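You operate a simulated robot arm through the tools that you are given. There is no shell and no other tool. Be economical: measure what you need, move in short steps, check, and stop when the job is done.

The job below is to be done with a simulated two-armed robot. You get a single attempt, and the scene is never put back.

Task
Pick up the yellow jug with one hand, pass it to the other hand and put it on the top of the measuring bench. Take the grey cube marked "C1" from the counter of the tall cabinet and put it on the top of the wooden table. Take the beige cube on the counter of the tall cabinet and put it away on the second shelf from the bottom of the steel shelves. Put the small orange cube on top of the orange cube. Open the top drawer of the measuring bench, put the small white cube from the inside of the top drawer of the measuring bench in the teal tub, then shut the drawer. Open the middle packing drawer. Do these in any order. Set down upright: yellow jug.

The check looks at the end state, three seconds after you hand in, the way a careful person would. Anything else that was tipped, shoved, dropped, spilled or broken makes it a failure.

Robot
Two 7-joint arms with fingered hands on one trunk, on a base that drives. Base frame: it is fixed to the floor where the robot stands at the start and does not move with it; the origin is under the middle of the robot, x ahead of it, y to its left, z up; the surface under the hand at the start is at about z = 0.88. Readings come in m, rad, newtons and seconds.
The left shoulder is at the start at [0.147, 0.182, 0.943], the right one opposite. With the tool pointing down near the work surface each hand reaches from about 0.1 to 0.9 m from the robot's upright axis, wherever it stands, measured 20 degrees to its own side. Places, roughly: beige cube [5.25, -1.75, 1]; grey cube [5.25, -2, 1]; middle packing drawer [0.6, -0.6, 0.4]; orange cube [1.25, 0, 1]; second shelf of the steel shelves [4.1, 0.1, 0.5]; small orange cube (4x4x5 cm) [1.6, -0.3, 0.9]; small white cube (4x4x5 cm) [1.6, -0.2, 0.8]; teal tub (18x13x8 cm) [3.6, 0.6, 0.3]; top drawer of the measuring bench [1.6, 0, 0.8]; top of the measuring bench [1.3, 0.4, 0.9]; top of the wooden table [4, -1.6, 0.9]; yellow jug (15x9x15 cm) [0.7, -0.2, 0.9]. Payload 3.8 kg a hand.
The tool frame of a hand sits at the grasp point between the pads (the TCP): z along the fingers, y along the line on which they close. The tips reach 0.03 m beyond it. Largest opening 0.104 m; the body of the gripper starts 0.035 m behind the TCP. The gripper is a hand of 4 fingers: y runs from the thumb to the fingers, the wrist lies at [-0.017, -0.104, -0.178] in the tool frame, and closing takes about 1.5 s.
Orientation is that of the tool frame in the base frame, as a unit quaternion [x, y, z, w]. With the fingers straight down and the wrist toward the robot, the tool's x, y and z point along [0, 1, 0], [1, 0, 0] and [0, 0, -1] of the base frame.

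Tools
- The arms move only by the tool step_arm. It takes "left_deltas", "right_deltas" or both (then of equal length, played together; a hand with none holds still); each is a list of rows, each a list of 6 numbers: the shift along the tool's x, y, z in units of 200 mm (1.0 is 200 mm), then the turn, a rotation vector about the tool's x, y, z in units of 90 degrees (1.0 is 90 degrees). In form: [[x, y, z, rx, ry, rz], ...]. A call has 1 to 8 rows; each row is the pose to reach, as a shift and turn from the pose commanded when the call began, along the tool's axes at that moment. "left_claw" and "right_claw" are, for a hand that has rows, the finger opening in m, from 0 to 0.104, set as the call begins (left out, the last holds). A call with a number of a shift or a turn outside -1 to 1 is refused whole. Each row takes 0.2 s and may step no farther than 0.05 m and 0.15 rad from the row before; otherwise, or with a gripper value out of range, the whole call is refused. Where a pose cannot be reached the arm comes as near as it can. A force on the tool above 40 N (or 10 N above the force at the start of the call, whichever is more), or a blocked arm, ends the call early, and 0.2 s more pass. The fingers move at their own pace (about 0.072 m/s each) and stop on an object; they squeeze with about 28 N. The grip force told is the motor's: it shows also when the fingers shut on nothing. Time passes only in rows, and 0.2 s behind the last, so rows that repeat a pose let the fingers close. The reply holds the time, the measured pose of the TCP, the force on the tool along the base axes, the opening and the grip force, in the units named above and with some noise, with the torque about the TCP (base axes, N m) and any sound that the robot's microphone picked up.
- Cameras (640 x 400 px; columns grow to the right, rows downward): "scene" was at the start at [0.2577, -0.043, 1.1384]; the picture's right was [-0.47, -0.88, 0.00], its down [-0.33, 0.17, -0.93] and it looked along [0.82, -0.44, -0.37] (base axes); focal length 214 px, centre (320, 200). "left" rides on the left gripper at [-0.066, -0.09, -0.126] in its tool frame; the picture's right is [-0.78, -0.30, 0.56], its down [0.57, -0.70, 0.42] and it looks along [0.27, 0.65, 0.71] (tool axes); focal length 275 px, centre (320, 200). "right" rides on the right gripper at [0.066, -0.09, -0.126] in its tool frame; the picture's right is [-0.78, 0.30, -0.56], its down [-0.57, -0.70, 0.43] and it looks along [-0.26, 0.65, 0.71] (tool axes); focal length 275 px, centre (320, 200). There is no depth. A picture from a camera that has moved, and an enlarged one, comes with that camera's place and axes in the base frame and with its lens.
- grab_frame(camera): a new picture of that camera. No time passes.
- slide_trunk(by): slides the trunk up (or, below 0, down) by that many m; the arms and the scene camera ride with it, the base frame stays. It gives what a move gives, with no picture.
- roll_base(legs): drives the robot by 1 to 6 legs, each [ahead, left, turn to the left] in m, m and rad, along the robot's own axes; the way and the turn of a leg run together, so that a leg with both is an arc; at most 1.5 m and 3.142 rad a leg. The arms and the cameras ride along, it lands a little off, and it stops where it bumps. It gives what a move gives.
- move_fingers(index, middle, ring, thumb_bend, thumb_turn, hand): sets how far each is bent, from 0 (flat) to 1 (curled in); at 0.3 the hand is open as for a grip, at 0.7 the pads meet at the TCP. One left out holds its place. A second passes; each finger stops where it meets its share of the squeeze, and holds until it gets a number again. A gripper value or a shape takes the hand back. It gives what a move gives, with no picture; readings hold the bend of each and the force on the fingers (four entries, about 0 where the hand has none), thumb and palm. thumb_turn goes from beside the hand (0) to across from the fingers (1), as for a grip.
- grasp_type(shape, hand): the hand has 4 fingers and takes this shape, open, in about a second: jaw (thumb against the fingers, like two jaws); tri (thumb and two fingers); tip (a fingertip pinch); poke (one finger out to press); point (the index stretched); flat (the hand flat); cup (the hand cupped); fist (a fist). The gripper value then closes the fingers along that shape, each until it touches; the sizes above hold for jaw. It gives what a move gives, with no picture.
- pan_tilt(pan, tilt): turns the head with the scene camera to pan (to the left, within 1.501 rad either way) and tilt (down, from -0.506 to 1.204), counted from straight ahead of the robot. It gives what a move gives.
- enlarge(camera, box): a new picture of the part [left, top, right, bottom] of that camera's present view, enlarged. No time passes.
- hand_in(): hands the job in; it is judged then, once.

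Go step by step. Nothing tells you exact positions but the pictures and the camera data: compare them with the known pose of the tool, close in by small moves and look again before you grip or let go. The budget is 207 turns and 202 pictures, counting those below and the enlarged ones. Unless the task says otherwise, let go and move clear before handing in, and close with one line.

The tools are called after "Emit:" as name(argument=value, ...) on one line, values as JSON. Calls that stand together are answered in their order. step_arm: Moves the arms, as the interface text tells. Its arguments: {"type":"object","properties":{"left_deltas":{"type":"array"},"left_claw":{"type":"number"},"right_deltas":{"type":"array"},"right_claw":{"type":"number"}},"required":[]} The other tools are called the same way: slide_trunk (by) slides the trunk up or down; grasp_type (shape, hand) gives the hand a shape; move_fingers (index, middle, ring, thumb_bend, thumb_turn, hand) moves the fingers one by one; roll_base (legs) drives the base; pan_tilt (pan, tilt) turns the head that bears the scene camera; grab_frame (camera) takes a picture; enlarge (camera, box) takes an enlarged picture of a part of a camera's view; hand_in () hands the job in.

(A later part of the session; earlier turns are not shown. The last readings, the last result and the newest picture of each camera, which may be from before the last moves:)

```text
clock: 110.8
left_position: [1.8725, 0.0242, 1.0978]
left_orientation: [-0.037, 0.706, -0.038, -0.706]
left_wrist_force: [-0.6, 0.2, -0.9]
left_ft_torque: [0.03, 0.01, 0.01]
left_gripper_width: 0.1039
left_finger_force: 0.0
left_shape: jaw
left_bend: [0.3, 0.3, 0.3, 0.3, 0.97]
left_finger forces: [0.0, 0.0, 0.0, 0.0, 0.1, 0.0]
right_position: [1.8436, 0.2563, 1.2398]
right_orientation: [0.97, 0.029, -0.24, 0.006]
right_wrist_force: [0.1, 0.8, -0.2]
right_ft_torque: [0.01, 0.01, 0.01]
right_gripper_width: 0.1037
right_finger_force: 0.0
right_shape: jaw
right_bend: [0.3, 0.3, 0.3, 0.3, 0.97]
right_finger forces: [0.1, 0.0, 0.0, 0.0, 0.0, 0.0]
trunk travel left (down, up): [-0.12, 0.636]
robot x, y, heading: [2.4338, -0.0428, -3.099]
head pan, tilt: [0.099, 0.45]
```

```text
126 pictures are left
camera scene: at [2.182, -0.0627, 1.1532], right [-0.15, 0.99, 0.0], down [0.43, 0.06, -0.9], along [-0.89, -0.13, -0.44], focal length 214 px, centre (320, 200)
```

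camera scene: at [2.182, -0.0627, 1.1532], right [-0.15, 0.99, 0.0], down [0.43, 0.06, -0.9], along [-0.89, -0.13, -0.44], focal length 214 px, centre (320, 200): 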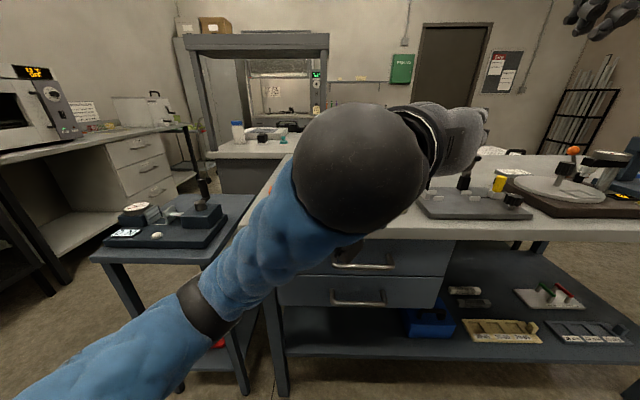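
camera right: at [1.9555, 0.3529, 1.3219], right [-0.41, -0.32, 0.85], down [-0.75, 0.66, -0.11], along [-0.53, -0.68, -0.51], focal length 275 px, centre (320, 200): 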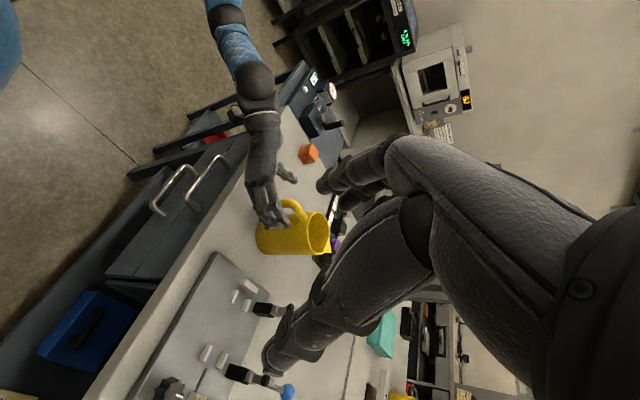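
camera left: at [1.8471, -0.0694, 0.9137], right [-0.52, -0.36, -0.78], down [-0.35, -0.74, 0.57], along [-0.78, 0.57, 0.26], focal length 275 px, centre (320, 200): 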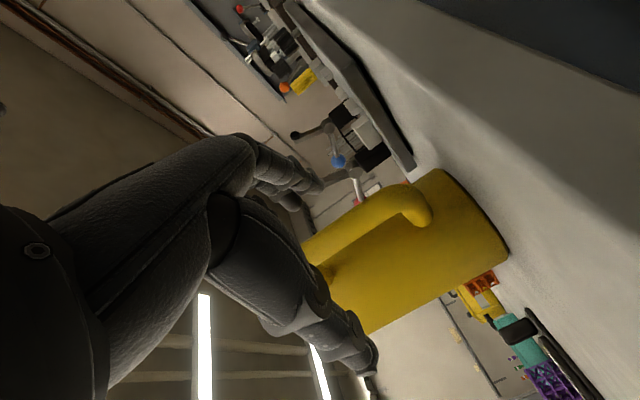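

The jug is placed. Next is the orange stack: I'll turn the left hand to point down with the wrist toward the robot, raising it as it turns.

Emit:
step_arm(left_deltas=[[0.08, 0, -0.05, 0.055, -0.055, -0.055], [0.16, 0, -0.1, 0.11, -0.11, -0.11], [0.24, 0, -0.1, 0.165, -0.165, -0.165], [0.32, 0, -0.1, 0.22, -0.22, -0.22], [0.4, 0, -0.1, 0.275, -0.275, -0.275], [0.5, 0, -0.1, 0.33, -0.33, -0.33], [0.5, 0, -0.1, 0.385, -0.385, -0.385]])

Emit:
step_arm(left_deltas=[[0, 0, 0, 0.055, -0.055, -0.055], [0, 0, 0, 0.11, -0.11, -0.11], [0, 0, 0, 0.165, -0.165, -0.165], [0, 0, 0, 0.22, -0.22, -0.22], [0, 0, 0, 0.275, -0.275, -0.275], [0, 0, 0, 0.33, -0.33, -0.33], [0, 0, 0, 0.385, -0.385, -0.385]])

Emit:
roll_base(legs=[[0.0, 0.3, 0]])

Emit:
grab_frame(camera="scene")

Emit:
grab_frame(camera="left")

```text
clock: 112.4
left_position: [1.893, 0.0273, 1.197]
left_orientation: [-0.453, 0.793, -0.023, -0.406]
left_wrist_force: [-0.6, 0.3, -0.5]
left_ft_torque: [0.0, 0.0, 0.02]
left_gripper_width: 0.1039
left_finger_force: 0.1
left_shape: jaw
left_bend: [0.3, 0.3, 0.3, 0.3, 0.97]
left_finger forces: [0.1, 0.1, 0.1, 0.1, 0.1, 0.0]
right_position: [1.8438, 0.256, 1.2408]
right_orientation: [0.97, 0.03, -0.24, 0.006]
right_wrist_force: [0.8, -1.0, -0.5]
right_ft_torque: [-0.02, 0.02, 0.0]
right_gripper_width: 0.1036
right_finger_force: 0.0
right_shape: jaw
right_bend: [0.3, 0.3, 0.3, 0.3, 0.97]
right_finger forces: [0.1, 0.1, 0.0, 0.0, 0.0, 0.0]
trunk travel left (down, up): [-0.12, 0.636]
robot x, y, heading: [2.4322, -0.0438, -3.093]
head pan, tilt: [0.099, 0.45]
```

```text
clock: 114.0
left_position: [1.8918, 0.0261, 1.1982]
left_orientation: [0.745, -0.667, 0.0, -0.001]
left_wrist_force: [0.0, 0.6, -0.5]
left_ft_torque: [0.0, 0.01, -0.03]
left_gripper_width: 0.1039
left_finger_force: 0.2
left_shape: jaw
left_bend: [0.3, 0.3, 0.3, 0.3, 0.97]
left_finger forces: [0.1, 0.1, 0.0, 0.1, 0.0, 0.1]
right_position: [1.8433, 0.2576, 1.2409]
right_orientation: [0.97, 0.03, -0.241, 0.006]
right_wrist_force: [0.0, -0.3, 0.6]
right_ft_torque: [-0.03, -0.01, -0.01]
right_gripper_width: 0.104
right_finger_force: 0.0
right_shape: jaw
right_bend: [0.3, 0.3, 0.3, 0.3, 0.97]
right_finger forces: [0.1, 0.1, 0.1, 0.0, 0.0, 0.0]
trunk travel left (down, up): [-0.12, 0.636]
robot x, y, heading: [2.4328, -0.0418, -3.093]
head pan, tilt: [0.099, 0.45]
```

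```text
clock: 116.0
left_position: [1.9052, -0.27, 1.1977]
left_orientation: [0.744, -0.668, 0.0, -0.001]
left_wrist_force: [0.0, -0.3, -0.7]
left_ft_torque: [-0.01, -0.01, -0.01]
left_gripper_width: 0.1036
left_finger_force: 0.1
left_shape: jaw
left_bend: [0.3, 0.3, 0.3, 0.3, 0.97]
left_finger forces: [0.1, 0.0, 0.0, 0.1, 0.1, 0.0]
right_position: [1.8569, -0.0394, 1.2401]
right_orientation: [0.97, 0.03, -0.24, 0.005]
right_wrist_force: [0.1, -0.1, 0.2]
right_ft_torque: [0.05, 0.03, 0.05]
right_gripper_width: 0.1041
right_finger_force: 0.0
right_shape: jaw
right_bend: [0.3, 0.3, 0.3, 0.3, 0.97]
right_finger forces: [0.1, 0.0, 0.0, 0.1, 0.0, 0.1]
trunk travel left (down, up): [-0.12, 0.636]
robot x, y, heading: [2.449, -0.3387, -3.096]
head pan, tilt: [0.099, 0.45]
```

```text
125 pictures are left
camera scene: at [2.1957, -0.3596, 1.1532], right [-0.15, 0.99, 0.0], down [0.43, 0.06, -0.9], along [-0.89, -0.13, -0.44], focal length 214 px, centre (320, 200)
```

scene: 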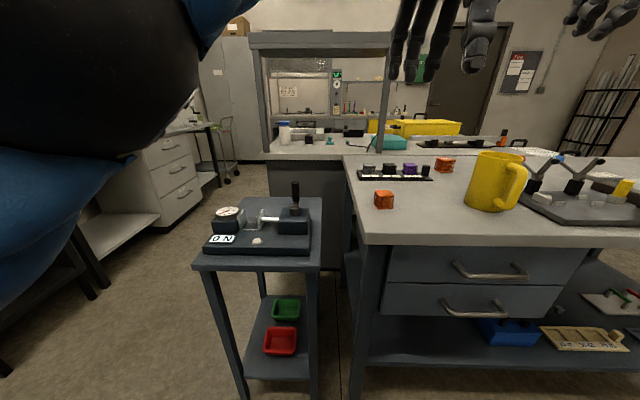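

```text
124 pictures are left
camera left: at [1.9874, -0.1954, 1.3248], right [0.21, 0.8, -0.56], down [0.76, -0.49, -0.42], along [-0.61, -0.33, -0.71], focal length 275 px, centre (320, 200)
```

left: 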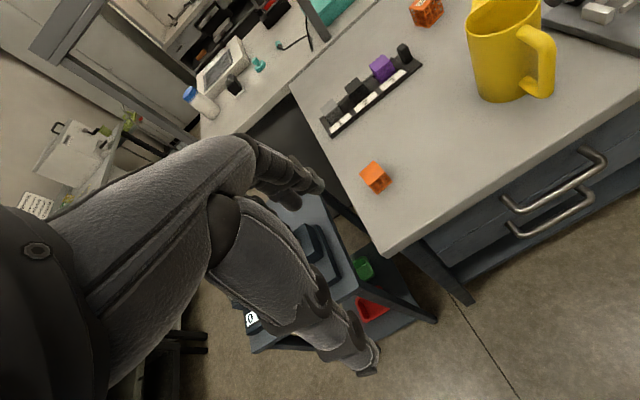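

The small orange cube is at (1.651, -0.267) and the orange cube at (1.304, 0.007). I'll drive forward so both are within reach.

Emit:
roll_base(legs=[[0.32, 0.0, 0]])

Emit:
grab_frame(camera="left")

Emit:
grab_frame(camera="right")

```text
clock: 118.2
left_position: [1.5787, -0.2862, 1.1975]
left_orientation: [0.746, -0.666, 0.001, -0.001]
left_wrist_force: [-0.9, -0.9, 0.0]
left_ft_torque: [0.02, -0.04, -0.01]
left_gripper_width: 0.1034
left_finger_force: 0.0
left_shape: jaw
left_bend: [0.3, 0.3, 0.3, 0.3, 0.97]
left_finger forces: [0.1, 0.0, 0.0, 0.1, 0.1, 0.0]
right_position: [1.5298, -0.058, 1.2392]
right_orientation: [0.971, 0.031, -0.239, 0.006]
right_wrist_force: [-0.5, -0.6, 0.7]
right_ft_torque: [-0.01, -0.02, 0.01]
right_gripper_width: 0.1038
right_finger_force: 0.1
right_shape: jaw
right_bend: [0.3, 0.3, 0.3, 0.3, 0.97]
right_finger forces: [0.1, 0.0, 0.0, 0.0, 0.1, 0.1]
trunk travel left (down, up): [-0.12, 0.636]
robot x, y, heading: [2.1216, -0.3541, -3.092]
head pan, tilt: [0.099, 0.45]
```

```text
123 pictures are left
camera left: at [1.6607, -0.2118, 1.3244], right [0.21, 0.8, -0.56], down [0.76, -0.49, -0.42], along [-0.61, -0.34, -0.71], focal length 275 px, centre (320, 200)
```

left: 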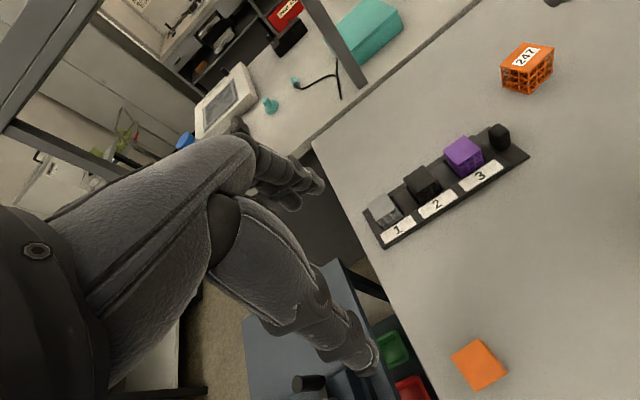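

```text
122 pictures are left
camera right: at [1.6417, 0.0395, 1.3216], right [-0.41, -0.32, 0.85], down [-0.75, 0.65, -0.11], along [-0.52, -0.68, -0.51], focal length 275 px, centre (320, 200)
```

right: 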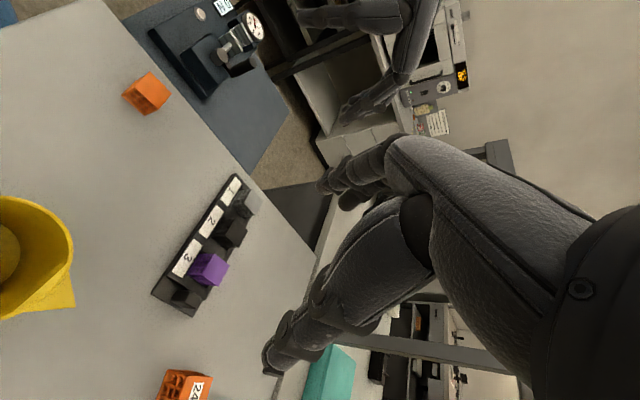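

The cube sits at (1.649, -0.264), yawed about 10°, close to the hand's yaw. I'll descend to 8 cm above it.

Emit:
step_arm(left_deltas=[[-0.015, -0.07, 0.2, 0, 0, 0], [-0.03, -0.145, 0.4, 0, 0, 0], [-0.045, -0.22, 0.6, 0, 0, 0], [-0.06, -0.29, 0.8, 0, 0, 0], [-0.07, -0.36, 0.99, 0, 0, 0], [-0.07, -0.36, 0.99, 0, 0, 0]])

Emit:
grab_frame(camera="left")

Emit:
grab_frame(camera="right")

```text
clock: 119.6
left_position: [1.6479, -0.2655, 0.9971]
left_orientation: [0.746, -0.666, 0.0, -0.001]
left_wrist_force: [0.0, 0.6, 0.3]
left_ft_torque: [0.01, 0.01, 0.01]
left_gripper_width: 0.1037
left_finger_force: 0.1
left_shape: jaw
left_bend: [0.3, 0.3, 0.3, 0.3, 0.97]
left_finger forces: [0.1, 0.0, 0.1, 0.1, 0.0, 0.0]
right_position: [1.5304, -0.0579, 1.2406]
right_orientation: [0.97, 0.031, -0.241, 0.007]
right_wrist_force: [-0.4, -0.1, 0.1]
right_ft_torque: [0.02, 0.01, 0.01]
right_gripper_width: 0.1039
right_finger_force: 0.1
right_shape: jaw
right_bend: [0.3, 0.3, 0.3, 0.3, 0.97]
right_finger forces: [0.0, 0.1, 0.0, 0.0, 0.0, 0.0]
trunk travel left (down, up): [-0.12, 0.636]
robot x, y, heading: [2.1217, -0.3546, -3.087]
head pan, tilt: [0.099, 0.45]
```

```text
121 pictures are left
camera left: at [1.7295, -0.1914, 1.1233], right [0.21, 0.8, -0.56], down [0.76, -0.49, -0.42], along [-0.61, -0.34, -0.71], focal length 275 px, centre (320, 200)
```

left: 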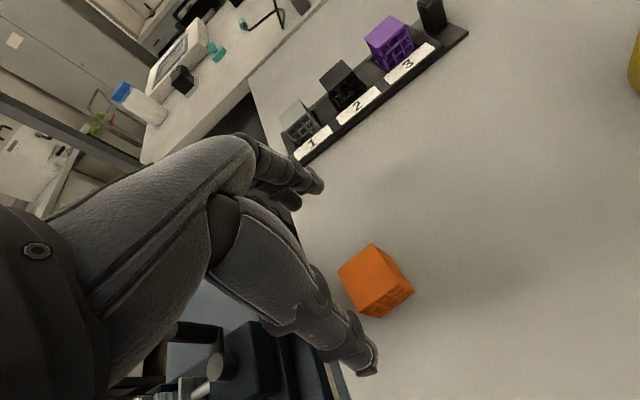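

```text
120 pictures are left
camera right: at [1.6427, 0.0394, 1.3221], right [-0.41, -0.32, 0.85], down [-0.75, 0.65, -0.11], along [-0.52, -0.68, -0.51], focal length 275 px, centre (320, 200)
```

right: 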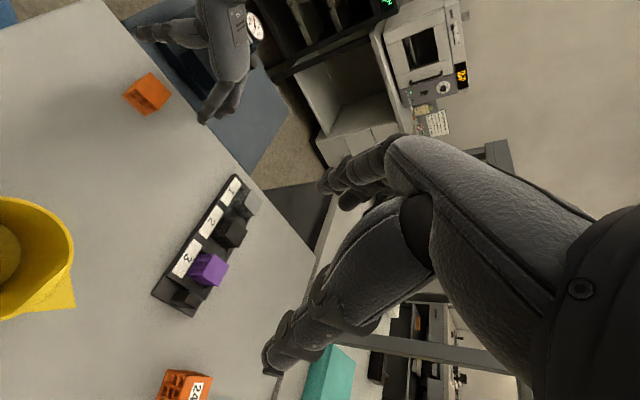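

It's aligned. I'll descend to the cube and close.

Emit:
step_arm(left_deltas=[[0, 0, 0.12, 0, 0, 0], [0, 0, 0.24, 0, 0, 0], [0, 0, 0.32, 0, 0, 0], [0, 0, 0.39, 0, 0, 0]])

Emit:
step_arm(left_deltas=[[0, 0, 0, 0, 0, 0], [0, 0, 0, 0, 0, 0], [0, 0, 0, 0, 0, 0], [0, 0, 0, 0, 0, 0], [0, 0, 0, 0, 0, 0], [0, 0, 0, 0, 0, 0], [0, 0, 0, 0, 0, 0]], left_claw=0.0)

Emit:
grab_frame(camera="left")

Emit:
grab_frame(camera="right")

```text
clock: 120.6
left_position: [1.6496, -0.2648, 0.9213]
left_orientation: [0.746, -0.666, 0.0, -0.001]
left_wrist_force: [-0.7, -0.1, -0.8]
left_ft_torque: [-0.01, -0.02, 0.01]
left_gripper_width: 0.1037
left_finger_force: 0.0
left_shape: jaw
left_bend: [0.3, 0.3, 0.3, 0.3, 0.97]
left_finger forces: [0.0, 0.0, 0.1, 0.0, 0.1, 0.1]
right_position: [1.5302, -0.0578, 1.2407]
right_orientation: [0.97, 0.032, -0.24, 0.007]
right_wrist_force: [-0.3, -0.2, -0.5]
right_ft_torque: [0.0, 0.0, 0.02]
right_gripper_width: 0.1039
right_finger_force: 0.0
right_shape: jaw
right_bend: [0.3, 0.3, 0.3, 0.3, 0.97]
right_finger forces: [0.1, 0.1, 0.1, 0.0, 0.1, 0.0]
trunk travel left (down, up): [-0.12, 0.636]
robot x, y, heading: [2.1249, -0.3533, -3.092]
head pan, tilt: [0.099, 0.45]
```

```text
clock: 122.2
left_position: [1.6499, -0.2645, 0.9219]
left_orientation: [0.745, -0.667, 0.001, 0.0]
left_wrist_force: [0.2, -0.2, -0.9]
left_ft_torque: [0.0, 0.0, 0.02]
left_gripper_width: 0.0346
left_finger_force: 27.9
left_shape: jaw
left_bend: [0.74, 0.52, 0.56, 0.74, 1.0]
left_finger forces: [14.4, 9.5, 0.0, 0.0, 24.0, 0.1]
right_position: [1.5304, -0.0572, 1.2391]
right_orientation: [0.97, 0.031, -0.239, 0.007]
right_wrist_force: [-0.3, -0.5, -0.3]
right_ft_torque: [-0.02, 0.02, 0.01]
right_gripper_width: 0.1038
right_finger_force: 0.0
right_shape: jaw
right_bend: [0.3, 0.3, 0.3, 0.3, 0.97]
right_finger forces: [0.0, 0.1, 0.0, 0.1, 0.0, 0.0]
trunk travel left (down, up): [-0.12, 0.636]
robot x, y, heading: [2.1205, -0.3547, -3.092]
head pan, tilt: [0.099, 0.45]
```

```text
119 pictures are left
camera left: at [1.7313, -0.1892, 1.0485], right [0.21, 0.8, -0.56], down [0.76, -0.49, -0.42], along [-0.61, -0.34, -0.71], focal length 275 px, centre (320, 200)
```

left: 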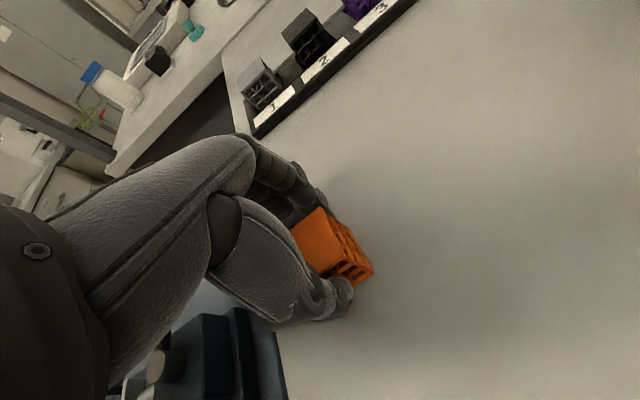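

```text
118 pictures are left
camera right: at [1.6424, 0.0395, 1.3219], right [-0.41, -0.32, 0.85], down [-0.75, 0.65, -0.11], along [-0.52, -0.68, -0.51], focal length 275 px, centre (320, 200)
```

right: 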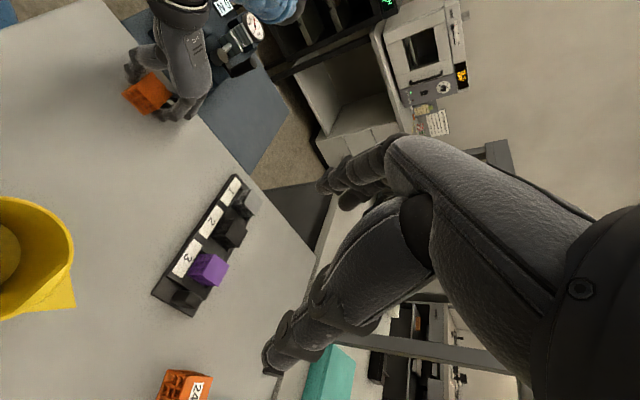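

It's gripped at about 35 mm. I'll lift slowly and check that it holds.

Emit:
step_arm(left_deltas=[[0, 0, -0.1, 0, 0, 0], [0, 0, -0.25, 0, 0, 0], [0, 0, -0.45, 0, 0, 0], [0, 0, -0.65, 0, 0, 0], [0, 0, -0.75, 0, 0, 0]])

Emit:
grab_frame(camera="left")

Emit:
grab_frame(camera="right")

```text
clock: 123.4
left_position: [1.6482, -0.2633, 1.0737]
left_orientation: [0.745, -0.667, 0.001, 0.0]
left_wrist_force: [0.4, -0.8, -0.3]
left_ft_torque: [0.0, 0.0, 0.0]
left_gripper_width: 0.0344
left_finger_force: 27.7
left_shape: jaw
left_bend: [0.74, 0.52, 0.56, 0.74, 1.0]
left_finger forces: [14.4, 9.5, 0.1, 0.0, 23.9, 0.1]
right_position: [1.5306, -0.0566, 1.2397]
right_orientation: [0.97, 0.031, -0.24, 0.007]
right_wrist_force: [0.2, 0.3, -0.7]
right_ft_torque: [-0.01, -0.01, 0.01]
right_gripper_width: 0.1038
right_finger_force: 0.0
right_shape: jaw
right_bend: [0.3, 0.3, 0.3, 0.3, 0.97]
right_finger forces: [0.0, 0.0, 0.0, 0.1, 0.0, 0.0]
trunk travel left (down, up): [-0.12, 0.636]
robot x, y, heading: [2.1259, -0.3514, -3.094]
head pan, tilt: [0.099, 0.45]
```

```text
117 pictures are left
camera left: at [1.7296, -0.1878, 1.1994], right [0.21, 0.8, -0.56], down [0.76, -0.49, -0.42], along [-0.61, -0.34, -0.72], focal length 275 px, centre (320, 200)
```

left: 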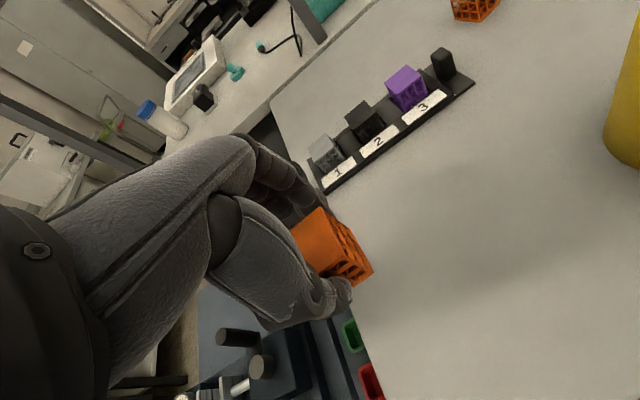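

```text
116 pictures are left
camera right: at [1.6426, 0.0395, 1.3219], right [-0.41, -0.32, 0.85], down [-0.75, 0.65, -0.11], along [-0.52, -0.68, -0.51], focal length 275 px, centre (320, 200)
```

right: 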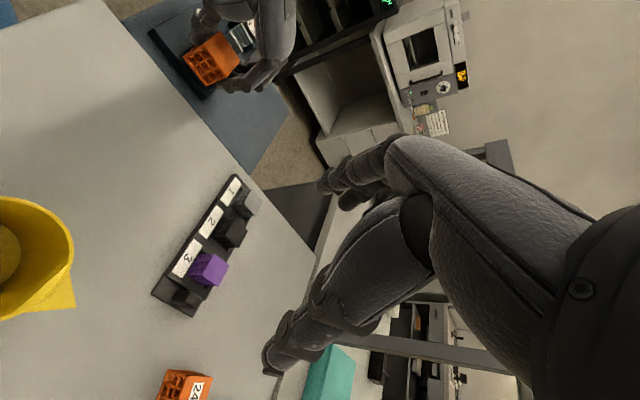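

The cube is held. I'll go halfway toward the orange cube at this height and look again.

Emit:
step_arm(left_deltas=[[-0.15, 0.154, 0, 0, 0, 0], [-0.3, 0.308, 0, 0, 0, 0], [-0.45, 0.462, 0, 0, 0, 0], [-0.6, 0.616, 0, 0, 0, 0], [-0.745, 0.77, 0, 0, 0, 0], [-0.745, 0.77, 0, 0, 0, 0]])

Emit:
grab_frame(camera="left")

Emit:
grab_frame(camera="scene")

```text
clock: 124.8
left_position: [1.5461, -0.2071, 1.0567]
left_orientation: [0.746, -0.666, 0.001, 0.0]
left_wrist_force: [-0.6, -1.1, 0.8]
left_ft_torque: [0.02, -0.02, -0.02]
left_gripper_width: 0.0348
left_finger_force: 27.9
left_shape: jaw
left_bend: [0.74, 0.52, 0.56, 0.74, 1.0]
left_finger forces: [14.5, 9.6, 0.0, 0.0, 24.1, 0.1]
left hand out of reach, approached as far as the arm can: row 3, 4, 5, 6
right_position: [1.5315, -0.0561, 1.24]
right_orientation: [0.97, 0.031, -0.241, 0.007]
right_wrist_force: [0.8, 0.0, -0.2]
right_ft_torque: [-0.05, -0.01, 0.0]
right_gripper_width: 0.1039
right_finger_force: 0.0
right_shape: jaw
right_bend: [0.3, 0.3, 0.3, 0.3, 0.97]
right_finger forces: [0.0, 0.1, 0.0, 0.0, 0.0, 0.0]
trunk travel left (down, up): [-0.12, 0.636]
robot x, y, heading: [2.1209, -0.3551, -3.093]
head pan, tilt: [0.099, 0.45]
```

```text
115 pictures are left
camera left: at [1.6279, -0.1326, 1.1835], right [0.21, 0.8, -0.56], down [0.76, -0.49, -0.42], along [-0.61, -0.34, -0.71], focal length 275 px, centre (320, 200)
```

left: 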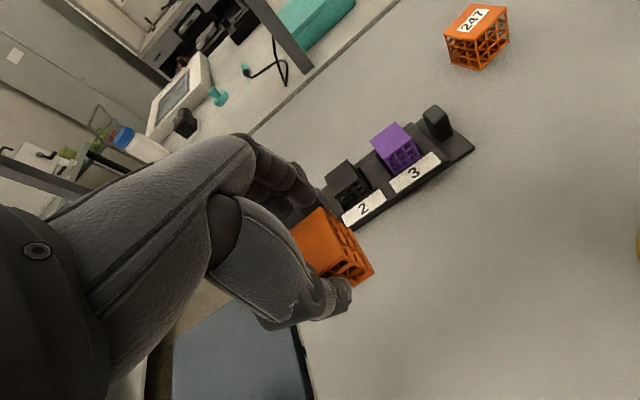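

```text
114 pictures are left
camera scene: at [1.8705, -0.3753, 1.1533], right [-0.15, 0.99, 0.0], down [0.43, 0.06, -0.9], along [-0.89, -0.13, -0.44], focal length 214 px, centre (320, 200)
```

scene: 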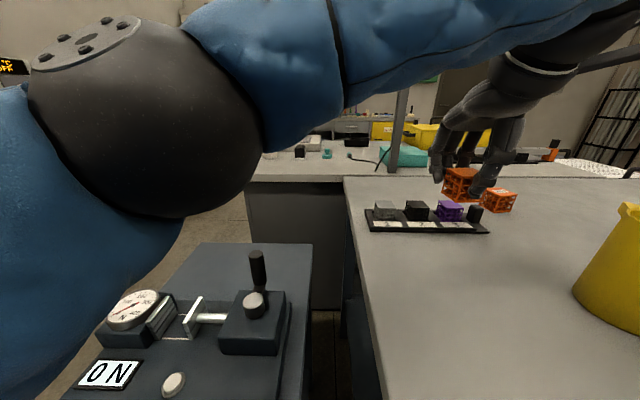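

The orange cube is out of reach from this base pose. I'll pull the hand back, up and to the side, and yaw it so its wrist points at the shoulder. Then I'll strafe the base 0.23 m right and a little forward.

Emit:
step_arm(left_deltas=[[0.1, -0.05, -0.15, 0, 0, 0], [0.25, -0.1, -0.3, 0, 0, 0.073], [0.4, -0.15, -0.4, 0, 0, 0.147], [0.55, -0.2, -0.465, 0, 0, 0.22], [0.7, -0.28, -0.465, 0, 0, 0.293], [0.8, -0.28, -0.465, 0, 0, 0.367]])

Emit:
roll_base(legs=[[0.05, -0.22, 0]])

Emit:
pan_tilt(pan=0.0, tilt=1.1)

Emit:
grab_frame(camera="scene")

Emit:
grab_frame(camera="left")

```text
clock: 126.2
left_position: [1.6144, -0.3657, 1.1516]
left_orientation: [-0.525, 0.851, -0.001, 0.0]
left_wrist_force: [-0.2, -0.4, 0.8]
left_ft_torque: [0.05, -0.04, 0.01]
left_gripper_width: 0.0348
left_finger_force: 28.8
left_shape: jaw
left_bend: [0.74, 0.52, 0.56, 0.74, 1.0]
left_finger forces: [14.4, 9.5, 0.0, 0.1, 23.9, 0.0]
right_position: [1.5307, -0.0582, 1.2402]
right_orientation: [0.97, 0.031, -0.24, 0.007]
right_wrist_force: [-0.1, 0.3, -0.1]
right_ft_torque: [-0.03, 0.0, 0.01]
right_gripper_width: 0.1042
right_finger_force: 0.1
right_shape: jaw
right_bend: [0.3, 0.3, 0.3, 0.3, 0.97]
right_finger forces: [0.0, 0.1, 0.0, 0.0, 0.1, 0.0]
trunk travel left (down, up): [-0.12, 0.636]
robot x, y, heading: [2.1234, -0.3576, -3.093]
head pan, tilt: [0.099, 0.45]
```

```text
clock: 127.9
left_position: [1.5543, -0.1462, 1.1518]
left_orientation: [-0.527, 0.85, 0.0, 0.0]
left_wrist_force: [-0.2, 0.5, -0.4]
left_ft_torque: [-0.03, 0.01, 0.0]
left_gripper_width: 0.0348
left_finger_force: 28.2
left_shape: jaw
left_bend: [0.74, 0.52, 0.56, 0.74, 1.0]
left_finger forces: [14.4, 9.6, 0.0, 0.0, 24.0, 0.0]
right_position: [1.4694, 0.1604, 1.2393]
right_orientation: [0.97, 0.034, -0.24, 0.007]
right_wrist_force: [0.5, 0.2, -0.6]
right_ft_torque: [-0.01, 0.01, 0.0]
right_gripper_width: 0.1039
right_finger_force: 0.1
right_shape: jaw
right_bend: [0.3, 0.3, 0.3, 0.3, 0.97]
right_finger forces: [0.0, 0.0, 0.0, 0.0, 0.0, 0.1]
trunk travel left (down, up): [-0.12, 0.636]
robot x, y, heading: [2.0608, -0.138, -3.092]
head pan, tilt: [0.099, 0.45]
```

```text
clock: 128.9
left_position: [1.5544, -0.1467, 1.1519]
left_orientation: [-0.527, 0.85, -0.001, 0.001]
left_wrist_force: [-0.2, -0.4, 0.7]
left_ft_torque: [0.0, 0.01, 0.0]
left_gripper_width: 0.0347
left_finger_force: 28.0
left_shape: jaw
left_bend: [0.74, 0.52, 0.56, 0.74, 1.0]
left_finger forces: [14.4, 9.6, 0.0, 0.1, 24.0, 0.0]
right_position: [1.4688, 0.1608, 1.239]
right_orientation: [0.97, 0.033, -0.241, 0.008]
right_wrist_force: [-0.1, -0.4, -0.3]
right_ft_torque: [0.01, 0.0, 0.02]
right_gripper_width: 0.1037
right_finger_force: 0.0
right_shape: jaw
right_bend: [0.3, 0.3, 0.3, 0.3, 0.97]
right_finger forces: [0.1, 0.0, 0.0, 0.1, 0.0, 0.0]
trunk travel left (down, up): [-0.12, 0.636]
robot x, y, heading: [2.0654, -0.1363, -3.089]
head pan, tilt: [0.0, 1.1]
```

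```text
113 pictures are left
camera scene: at [1.8379, -0.147, 1.1011], right [-0.05, 1.0, 0.0], down [0.89, 0.05, -0.45], along [-0.45, -0.02, -0.89], focal length 214 px, centre (320, 200)
```

scene: 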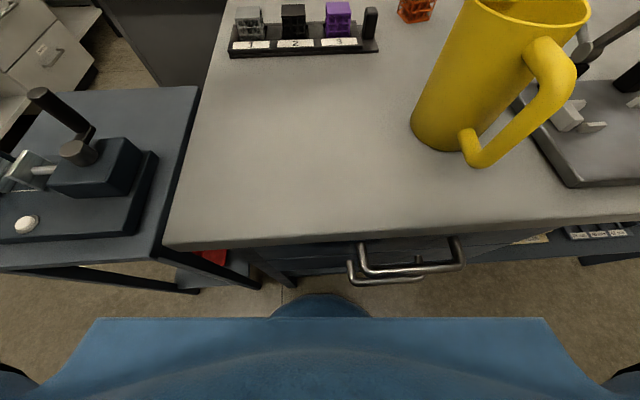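

```text
112 pictures are left
camera left: at [1.6636, -0.129, 1.2785], right [0.61, 0.56, -0.56], down [0.37, -0.82, -0.42], along [-0.7, 0.05, -0.71], focal length 275 px, centre (320, 200)
```

left: 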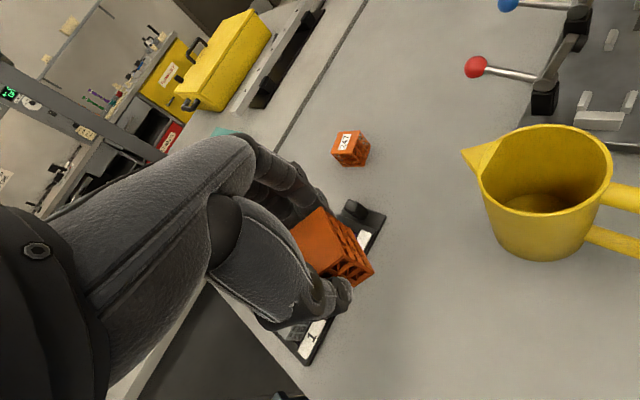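

The orange cube is at about (1.30, 0.01), and the rack's end post is at (1.42, -0.09). I need the shoulder a little closer, so I'll strafe right another 0.12 m. The hand and cube stay well above the jug rim.

Emit:
roll_base(legs=[[0.0, -0.12, 0]])

Emit:
grab_frame(camera="left")

```text
clock: 130.1
left_position: [1.5483, -0.0251, 1.1515]
left_orientation: [-0.527, 0.85, 0.0, 0.0]
left_wrist_force: [0.4, 0.5, 0.3]
left_ft_torque: [-0.03, -0.01, 0.0]
left_gripper_width: 0.0347
left_finger_force: 27.8
left_shape: jaw
left_bend: [0.74, 0.52, 0.56, 0.74, 1.0]
left_finger forces: [14.4, 9.4, 0.0, 0.0, 24.0, 0.0]
right_position: [1.4644, 0.2823, 1.2398]
right_orientation: [0.97, 0.031, -0.24, 0.008]
right_wrist_force: [-0.6, 0.7, -0.8]
right_ft_torque: [-0.03, 0.01, 0.01]
right_gripper_width: 0.1038
right_finger_force: 0.1
right_shape: jaw
right_bend: [0.3, 0.3, 0.3, 0.3, 0.97]
right_finger forces: [0.0, 0.0, 0.0, 0.0, 0.0, 0.0]
trunk travel left (down, up): [-0.12, 0.636]
robot x, y, heading: [2.0587, -0.016, -3.089]
head pan, tilt: [0.0, 1.1]
```

```text
111 pictures are left
camera left: at [1.6573, -0.0073, 1.2784], right [0.61, 0.56, -0.56], down [0.37, -0.83, -0.42], along [-0.7, 0.05, -0.71], focal length 275 px, centre (320, 200)
```

left: 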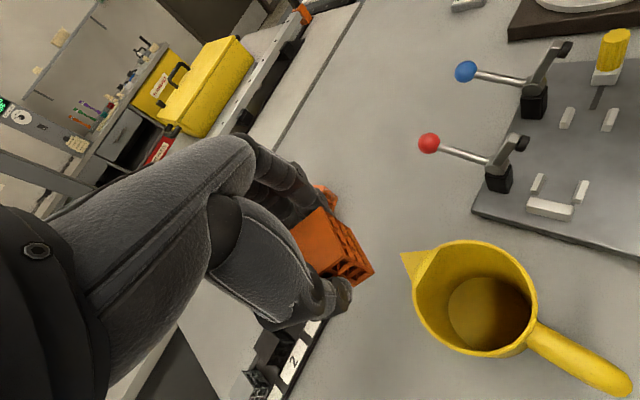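

I'll move the cube most of the way toward the target, descending slightly, and check reach.

Emit:
step_arm(left_deltas=[[0.066, 0.184, 0.05, 0, 0, 0], [0.13, 0.368, 0.12, 0, 0, 0], [0.2, 0.552, 0.2, 0, 0, 0], [0.265, 0.736, 0.3, 0, 0, 0], [0.33, 0.92, 0.4, 0, 0, 0], [0.33, 0.92, 0.45, 0, 0, 0]])

Emit:
grab_frame(camera="left")

Emit:
pan_tilt(pan=0.0, tilt=0.6)

Emit:
grab_frame(camera="scene")

Emit:
grab_frame(camera="right")

```text
clock: 131.5
left_position: [1.3529, -0.0018, 1.0615]
left_orientation: [-0.526, 0.851, -0.001, 0.001]
left_wrist_force: [1.0, -0.6, 0.3]
left_ft_torque: [-0.02, 0.02, -0.03]
left_gripper_width: 0.0344
left_finger_force: 27.6
left_shape: jaw
left_bend: [0.74, 0.52, 0.56, 0.74, 1.0]
left_finger forces: [14.4, 9.6, 0.0, 0.0, 24.0, 0.2]
right_position: [1.4644, 0.2798, 1.2397]
right_orientation: [0.97, 0.032, -0.24, 0.008]
right_wrist_force: [-0.7, -0.3, 0.8]
right_ft_torque: [-0.01, -0.03, 0.01]
right_gripper_width: 0.1039
right_finger_force: 0.1
right_shape: jaw
right_bend: [0.3, 0.3, 0.3, 0.3, 0.97]
right_finger forces: [0.0, 0.0, 0.0, 0.1, 0.0, 0.1]
trunk travel left (down, up): [-0.12, 0.636]
robot x, y, heading: [2.0568, -0.0147, -3.093]
head pan, tilt: [0.0, 1.1]
```

```text
110 pictures are left
camera left: at [1.4628, 0.0165, 1.1886], right [0.61, 0.56, -0.56], down [0.37, -0.83, -0.42], along [-0.7, 0.05, -0.71], focal length 275 px, centre (320, 200)
```

left: 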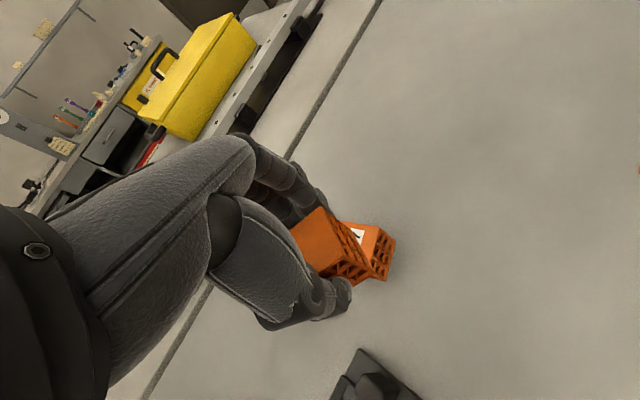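

```text
clock: 132.5
left_position: [1.3543, -0.0006, 1.0635]
left_orientation: [-0.526, 0.85, -0.001, 0.0]
left_wrist_force: [0.2, 0.2, 0.1]
left_ft_torque: [0.0, -0.01, 0.02]
left_gripper_width: 0.035
left_finger_force: 27.4
left_shape: jaw
left_bend: [0.74, 0.52, 0.56, 0.74, 1.0]
left_finger forces: [14.5, 9.7, 0.1, 0.0, 24.0, 0.0]
right_position: [1.4639, 0.2801, 1.2391]
right_orientation: [0.97, 0.032, -0.24, 0.007]
right_wrist_force: [-0.1, 0.8, -0.7]
right_ft_torque: [0.0, 0.01, 0.0]
right_gripper_width: 0.104
right_finger_force: 0.0
right_shape: jaw
right_bend: [0.3, 0.3, 0.3, 0.3, 0.97]
right_finger forces: [0.0, 0.0, 0.0, 0.0, 0.0, 0.0]
trunk travel left (down, up): [-0.12, 0.636]
robot x, y, heading: [2.0598, -0.017, -3.095]
head pan, tilt: [0.0, 0.6]
```

```text
109 pictures are left
camera scene: at [1.8064, -0.0285, 1.1396], right [-0.05, 1.0, 0.0], down [0.57, 0.03, -0.82], along [-0.82, -0.04, -0.57], focal length 214 px, centre (320, 200)
```

scene: 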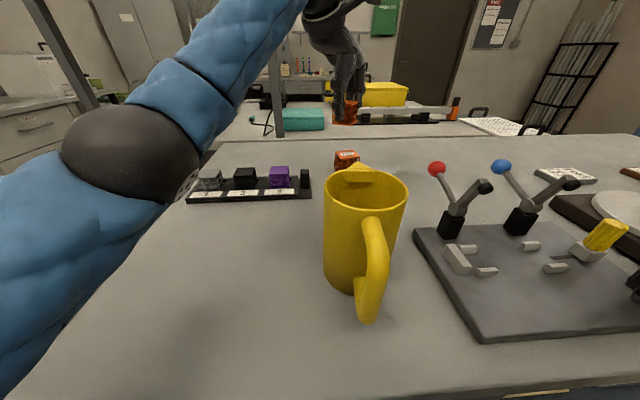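

```text
108 pictures are left
camera right: at [1.5756, 0.3772, 1.3219], right [-0.41, -0.32, 0.85], down [-0.75, 0.65, -0.11], along [-0.52, -0.68, -0.51], focal length 275 px, centre (320, 200)
```

right: 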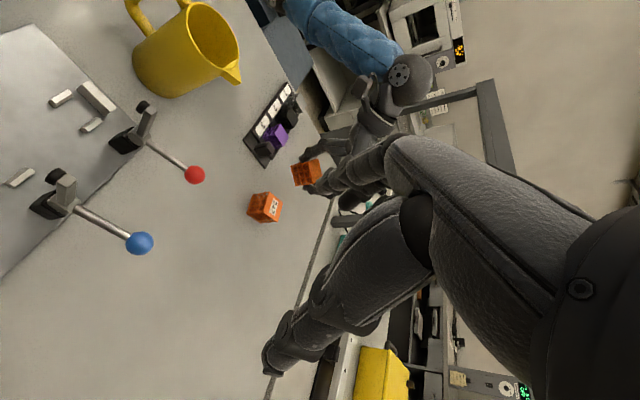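

The right camera puts the orange cube centre at (1.297, 0.012). I'll centre the small cube above it and check from both cameras.

Emit:
step_arm(left_deltas=[[0.06, 0.14, 0.05, 0, 0, 0], [0.122, 0.28, 0.12, 0, 0, 0], [0.122, 0.28, 0.2, 0, 0, 0], [0.122, 0.28, 0.2, 0, 0, 0]])

Emit:
grab_frame(camera="left")

Emit:
enlarge(camera="right", box=[180, 110, 400, 270])

Emit:
enlarge(camera="scene", box=[260, 70, 440, 210])

```text
clock: 133.5
left_position: [1.3056, -0.0072, 1.0151]
left_orientation: [-0.526, 0.85, -0.001, 0.001]
left_wrist_force: [-0.6, 0.5, -1.3]
left_ft_torque: [0.01, -0.02, -0.01]
left_gripper_width: 0.0347
left_finger_force: 28.0
left_shape: jaw
left_bend: [0.74, 0.52, 0.56, 0.74, 1.0]
left_finger forces: [14.4, 9.5, 0.0, 0.0, 24.0, 0.0]
left hand out of reach, approached as far as the arm can: row 2, 3, 4
right_position: [1.4633, 0.2816, 1.2397]
right_orientation: [0.97, 0.032, -0.239, 0.006]
right_wrist_force: [-0.6, -0.4, 0.5]
right_ft_torque: [0.0, 0.01, 0.0]
right_gripper_width: 0.104
right_finger_force: 0.0
right_shape: jaw
right_bend: [0.3, 0.3, 0.3, 0.3, 0.97]
right_finger forces: [0.0, 0.0, 0.0, 0.0, 0.1, 0.0]
trunk travel left (down, up): [-0.12, 0.636]
robot x, y, heading: [2.0565, -0.0178, -3.092]
head pan, tilt: [0.0, 0.6]
```

```text
107 pictures are left
camera left: at [1.4147, 0.0113, 1.141], right [0.61, 0.56, -0.56], down [0.37, -0.83, -0.42], along [-0.7, 0.05, -0.72], focal length 275 px, centre (320, 200)
```

left: 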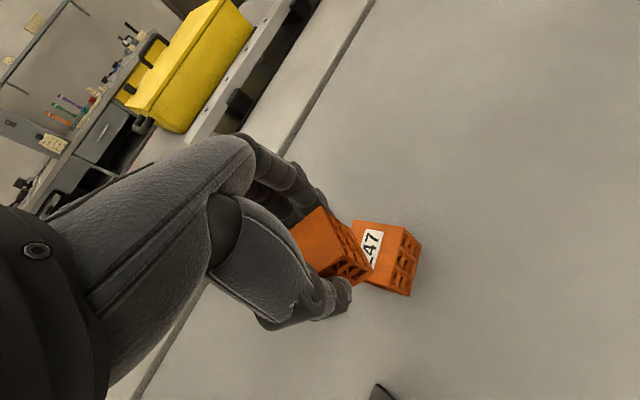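

```text
2.50 times, centred on (290, 190) of right
camera zoom: at [1.5746, 0.3771, 1.3214], right [-0.41, -0.32, 0.85], down [-0.75, 0.65, -0.11], along [-0.52, -0.68, -0.51], focal length 688 px, centre (395, 225)
```

zoom: 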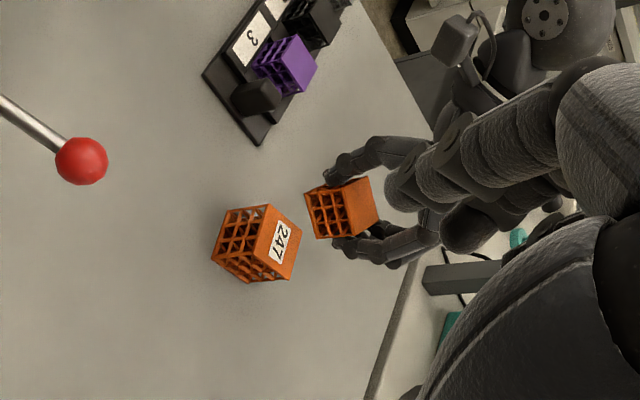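

```text
2.86 times, centred on (350, 140) of scene
camera zoom: at [1.8056, -0.0286, 1.1394], right [-0.05, 1.0, 0.0], down [0.57, 0.03, -0.82], along [-0.82, -0.04, -0.57], focal length 613 px, centre (234, 371)
```

zoom: 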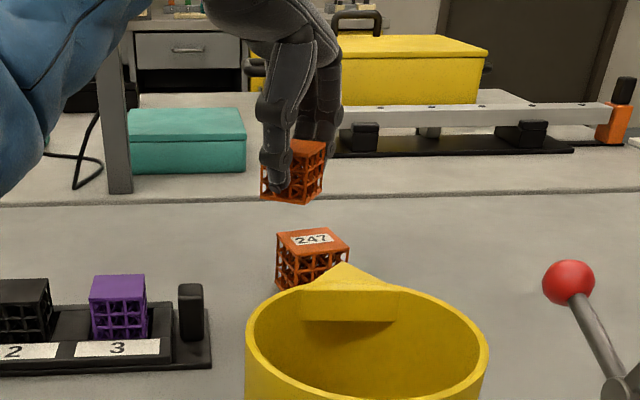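

The small cube needs about 11 mm in -x and 11 mm in +y. I'll lower 25 mm while shifting, since reach improves lower down.

Emit:
step_arm(left_deltas=[[0, 0, 0.06, 0, 0, 0], [0, 0, 0.125, 0, 0, 0], [-0.012, 0.037, 0.125, 0, 0, 0], [-0.025, 0.074, 0.125, 0, 0, 0], [-0.025, 0.074, 0.125, 0, 0, 0]])

Emit:
enlarge(camera="right", box=[180, 110, 400, 270])

Emit:
enlarge(camera="scene", box=[260, 70, 440, 210])

```text
clock: 134.7
left_position: [1.2992, 0.0033, 0.9874]
left_orientation: [-0.526, 0.85, -0.001, 0.0]
left_wrist_force: [-0.2, 0.6, -0.8]
left_ft_torque: [-0.02, -0.08, 0.01]
left_gripper_width: 0.0345
left_finger_force: 28.3
left_shape: jaw
left_bend: [0.74, 0.52, 0.56, 0.74, 1.0]
left_finger forces: [14.4, 9.7, 0.0, 0.0, 23.9, 0.0]
left hand out of reach, approached as far as the arm can: row 4, 5
right_position: [1.4646, 0.2804, 1.24]
right_orientation: [0.97, 0.032, -0.241, 0.007]
right_wrist_force: [0.3, -0.2, -0.4]
right_ft_torque: [0.0, -0.01, 0.01]
right_gripper_width: 0.1041
right_finger_force: 0.1
right_shape: jaw
right_bend: [0.3, 0.3, 0.3, 0.3, 0.97]
right_finger forces: [0.0, 0.1, 0.0, 0.0, 0.0, 0.0]
trunk travel left (down, up): [-0.12, 0.636]
robot x, y, heading: [2.0588, -0.0188, -3.091]
head pan, tilt: [0.0, 0.6]
```

```text
2.50 times, centred on (290, 190) of right
camera zoom: at [1.5756, 0.3772, 1.3219], right [-0.41, -0.32, 0.85], down [-0.75, 0.65, -0.11], along [-0.52, -0.68, -0.51], focal length 688 px, centre (395, 225)
```

zoom: 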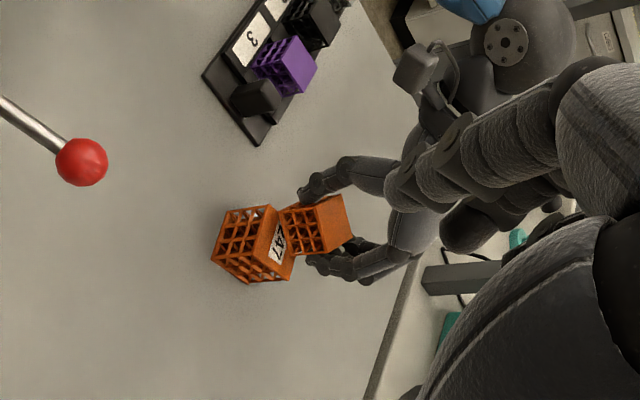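

```text
2.86 times, centred on (350, 140) of scene
camera zoom: at [1.8064, -0.0285, 1.1397], right [-0.05, 1.0, 0.0], down [0.56, 0.03, -0.82], along [-0.82, -0.04, -0.57], focal length 613 px, centre (234, 371)
```

zoom: 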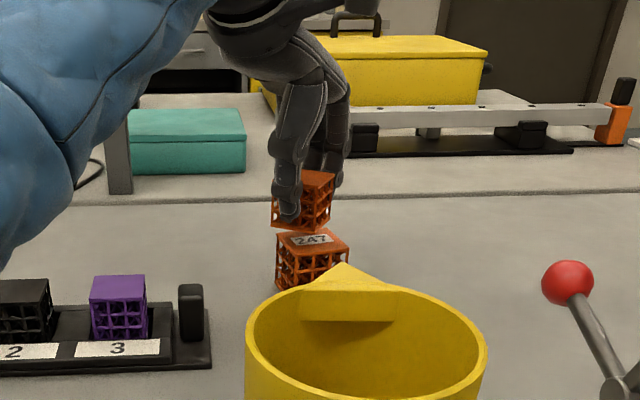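

It's nearly centred. I'll fine-shift about 6 mm while lowering 10 mm, then look again.

Emit:
step_arm(left_deltas=[[0, 0, 0.025, 0, 0, 0], [-0.015, 0.036, 0.05, 0, 0, 0], [-0.015, 0.036, 0.05, 0, 0, 0]])

Emit:
enlarge(camera="right", box=[180, 110, 400, 270])

Emit:
enlarge(camera="scene", box=[300, 100, 400, 180])

```text
clock: 135.5
left_position: [1.2939, 0.0078, 0.9774]
left_orientation: [-0.527, 0.85, 0.0, -0.001]
left_wrist_force: [-0.7, -0.5, 0.7]
left_ft_torque: [0.0, -0.03, 0.0]
left_gripper_width: 0.0346
left_finger_force: 28.0
left_shape: jaw
left_bend: [0.74, 0.52, 0.56, 0.74, 1.0]
left_finger forces: [14.4, 9.6, 0.0, 0.0, 23.9, 0.0]
right_position: [1.464, 0.2808, 1.2397]
right_orientation: [0.97, 0.032, -0.24, 0.007]
right_wrist_force: [0.5, -1.0, 0.0]
right_ft_torque: [0.02, -0.02, 0.0]
right_gripper_width: 0.1041
right_finger_force: 0.1
right_shape: jaw
right_bend: [0.3, 0.3, 0.3, 0.3, 0.97]
right_finger forces: [0.0, 0.0, 0.1, 0.1, 0.1, 0.0]
trunk travel left (down, up): [-0.12, 0.636]
robot x, y, heading: [2.0579, -0.0175, -3.095]
head pan, tilt: [0.0, 0.6]
```

```text
2.50 times, centred on (290, 190) of right
camera zoom: at [1.5753, 0.3772, 1.3217], right [-0.41, -0.32, 0.85], down [-0.75, 0.65, -0.11], along [-0.52, -0.68, -0.51], focal length 688 px, centre (395, 225)
```

zoom: 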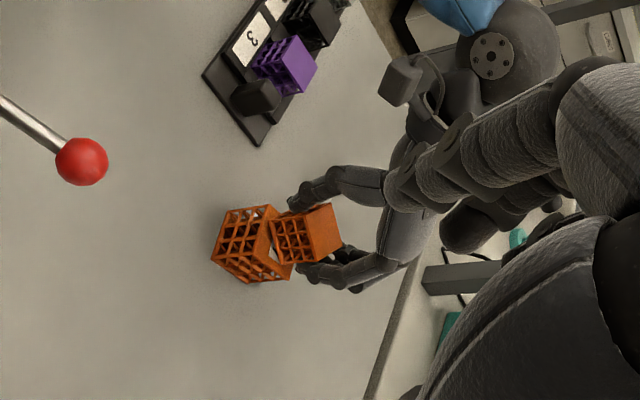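

```text
5.00 times, centred on (350, 140) of scene
camera zoom: at [1.8061, -0.0286, 1.1396], right [-0.05, 1.0, 0.0], down [0.56, 0.03, -0.82], along [-0.82, -0.04, -0.57], focal length 1072 px, centre (170, 500)
```

zoom: 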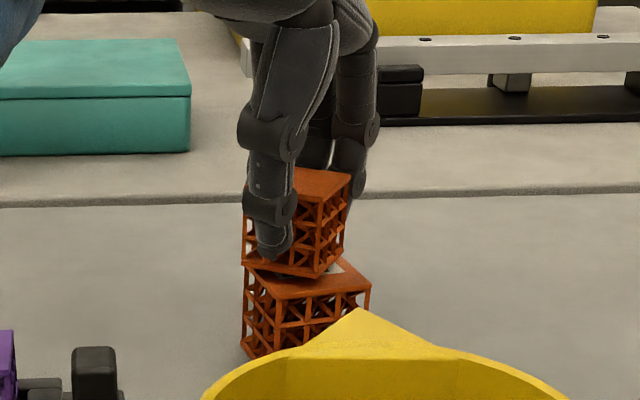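

The two cubes are well overlapped. I'll lower in fine steps to contact.

Emit:
step_arm(left_deltas=[[-0.007, 0.006, 0.015, 0, 0, 0], [-0.013, 0.006, 0.03, 0, 0, 0]])

Emit:
step_arm(left_deltas=[[0, 0, 0.01, 0, 0, 0], [0, 0, 0.015, 0, 0, 0]])

Emit:
enlarge(camera="scene", box=[300, 100, 400, 180])

```text
clock: 136.1
left_position: [1.2941, 0.0101, 0.9715]
left_orientation: [-0.527, 0.85, 0.001, 0.0]
left_wrist_force: [-0.8, -0.8, -0.4]
left_ft_torque: [-0.01, 0.0, 0.0]
left_gripper_width: 0.0347
left_finger_force: 27.4
left_shape: jaw
left_bend: [0.74, 0.52, 0.56, 0.74, 1.0]
left_finger forces: [14.4, 9.7, 0.1, 0.0, 23.9, 0.1]
right_position: [1.4646, 0.2807, 1.2391]
right_orientation: [0.97, 0.032, -0.24, 0.007]
right_wrist_force: [0.6, 0.5, -0.4]
right_ft_torque: [0.04, -0.01, 0.01]
right_gripper_width: 0.1039
right_finger_force: 0.0
right_shape: jaw
right_bend: [0.3, 0.3, 0.3, 0.3, 0.97]
right_finger forces: [0.0, 0.0, 0.0, 0.0, 0.0, 0.0]
trunk travel left (down, up): [-0.12, 0.636]
robot x, y, heading: [2.0535, -0.0169, -3.088]
head pan, tilt: [0.0, 0.6]
```

```text
clock: 136.7
left_position: [1.2942, 0.0109, 0.9716]
left_orientation: [-0.526, 0.85, 0.0, -0.002]
left_wrist_force: [-0.2, -1.2, 5.3]
left_ft_torque: [0.02, 0.08, 0.06]
left_gripper_width: 0.0349
left_finger_force: 28.0
left_shape: jaw
left_bend: [0.74, 0.52, 0.56, 0.74, 1.0]
left_finger forces: [14.8, 9.7, 0.0, 0.0, 25.1, 0.0]
right_position: [1.4651, 0.2794, 1.2405]
right_orientation: [0.97, 0.032, -0.24, 0.007]
right_wrist_force: [0.5, 0.5, 0.2]
right_ft_torque: [-0.02, 0.0, 0.02]
right_gripper_width: 0.1038
right_finger_force: 0.0
right_shape: jaw
right_bend: [0.3, 0.3, 0.3, 0.3, 0.97]
right_finger forces: [0.0, 0.0, 0.1, 0.0, 0.0, 0.1]
trunk travel left (down, up): [-0.12, 0.636]
robot x, y, heading: [2.0574, -0.0179, -3.089]
head pan, tilt: [0.0, 0.6]
```

```text
5.00 times, centred on (350, 140) of scene
camera zoom: at [1.8071, -0.0288, 1.14], right [-0.05, 1.0, 0.0], down [0.56, 0.03, -0.83], along [-0.82, -0.04, -0.56], focal length 1072 px, centre (170, 500)
```

zoom: 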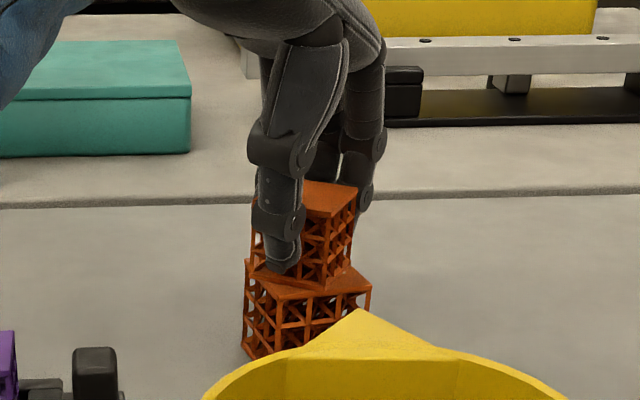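

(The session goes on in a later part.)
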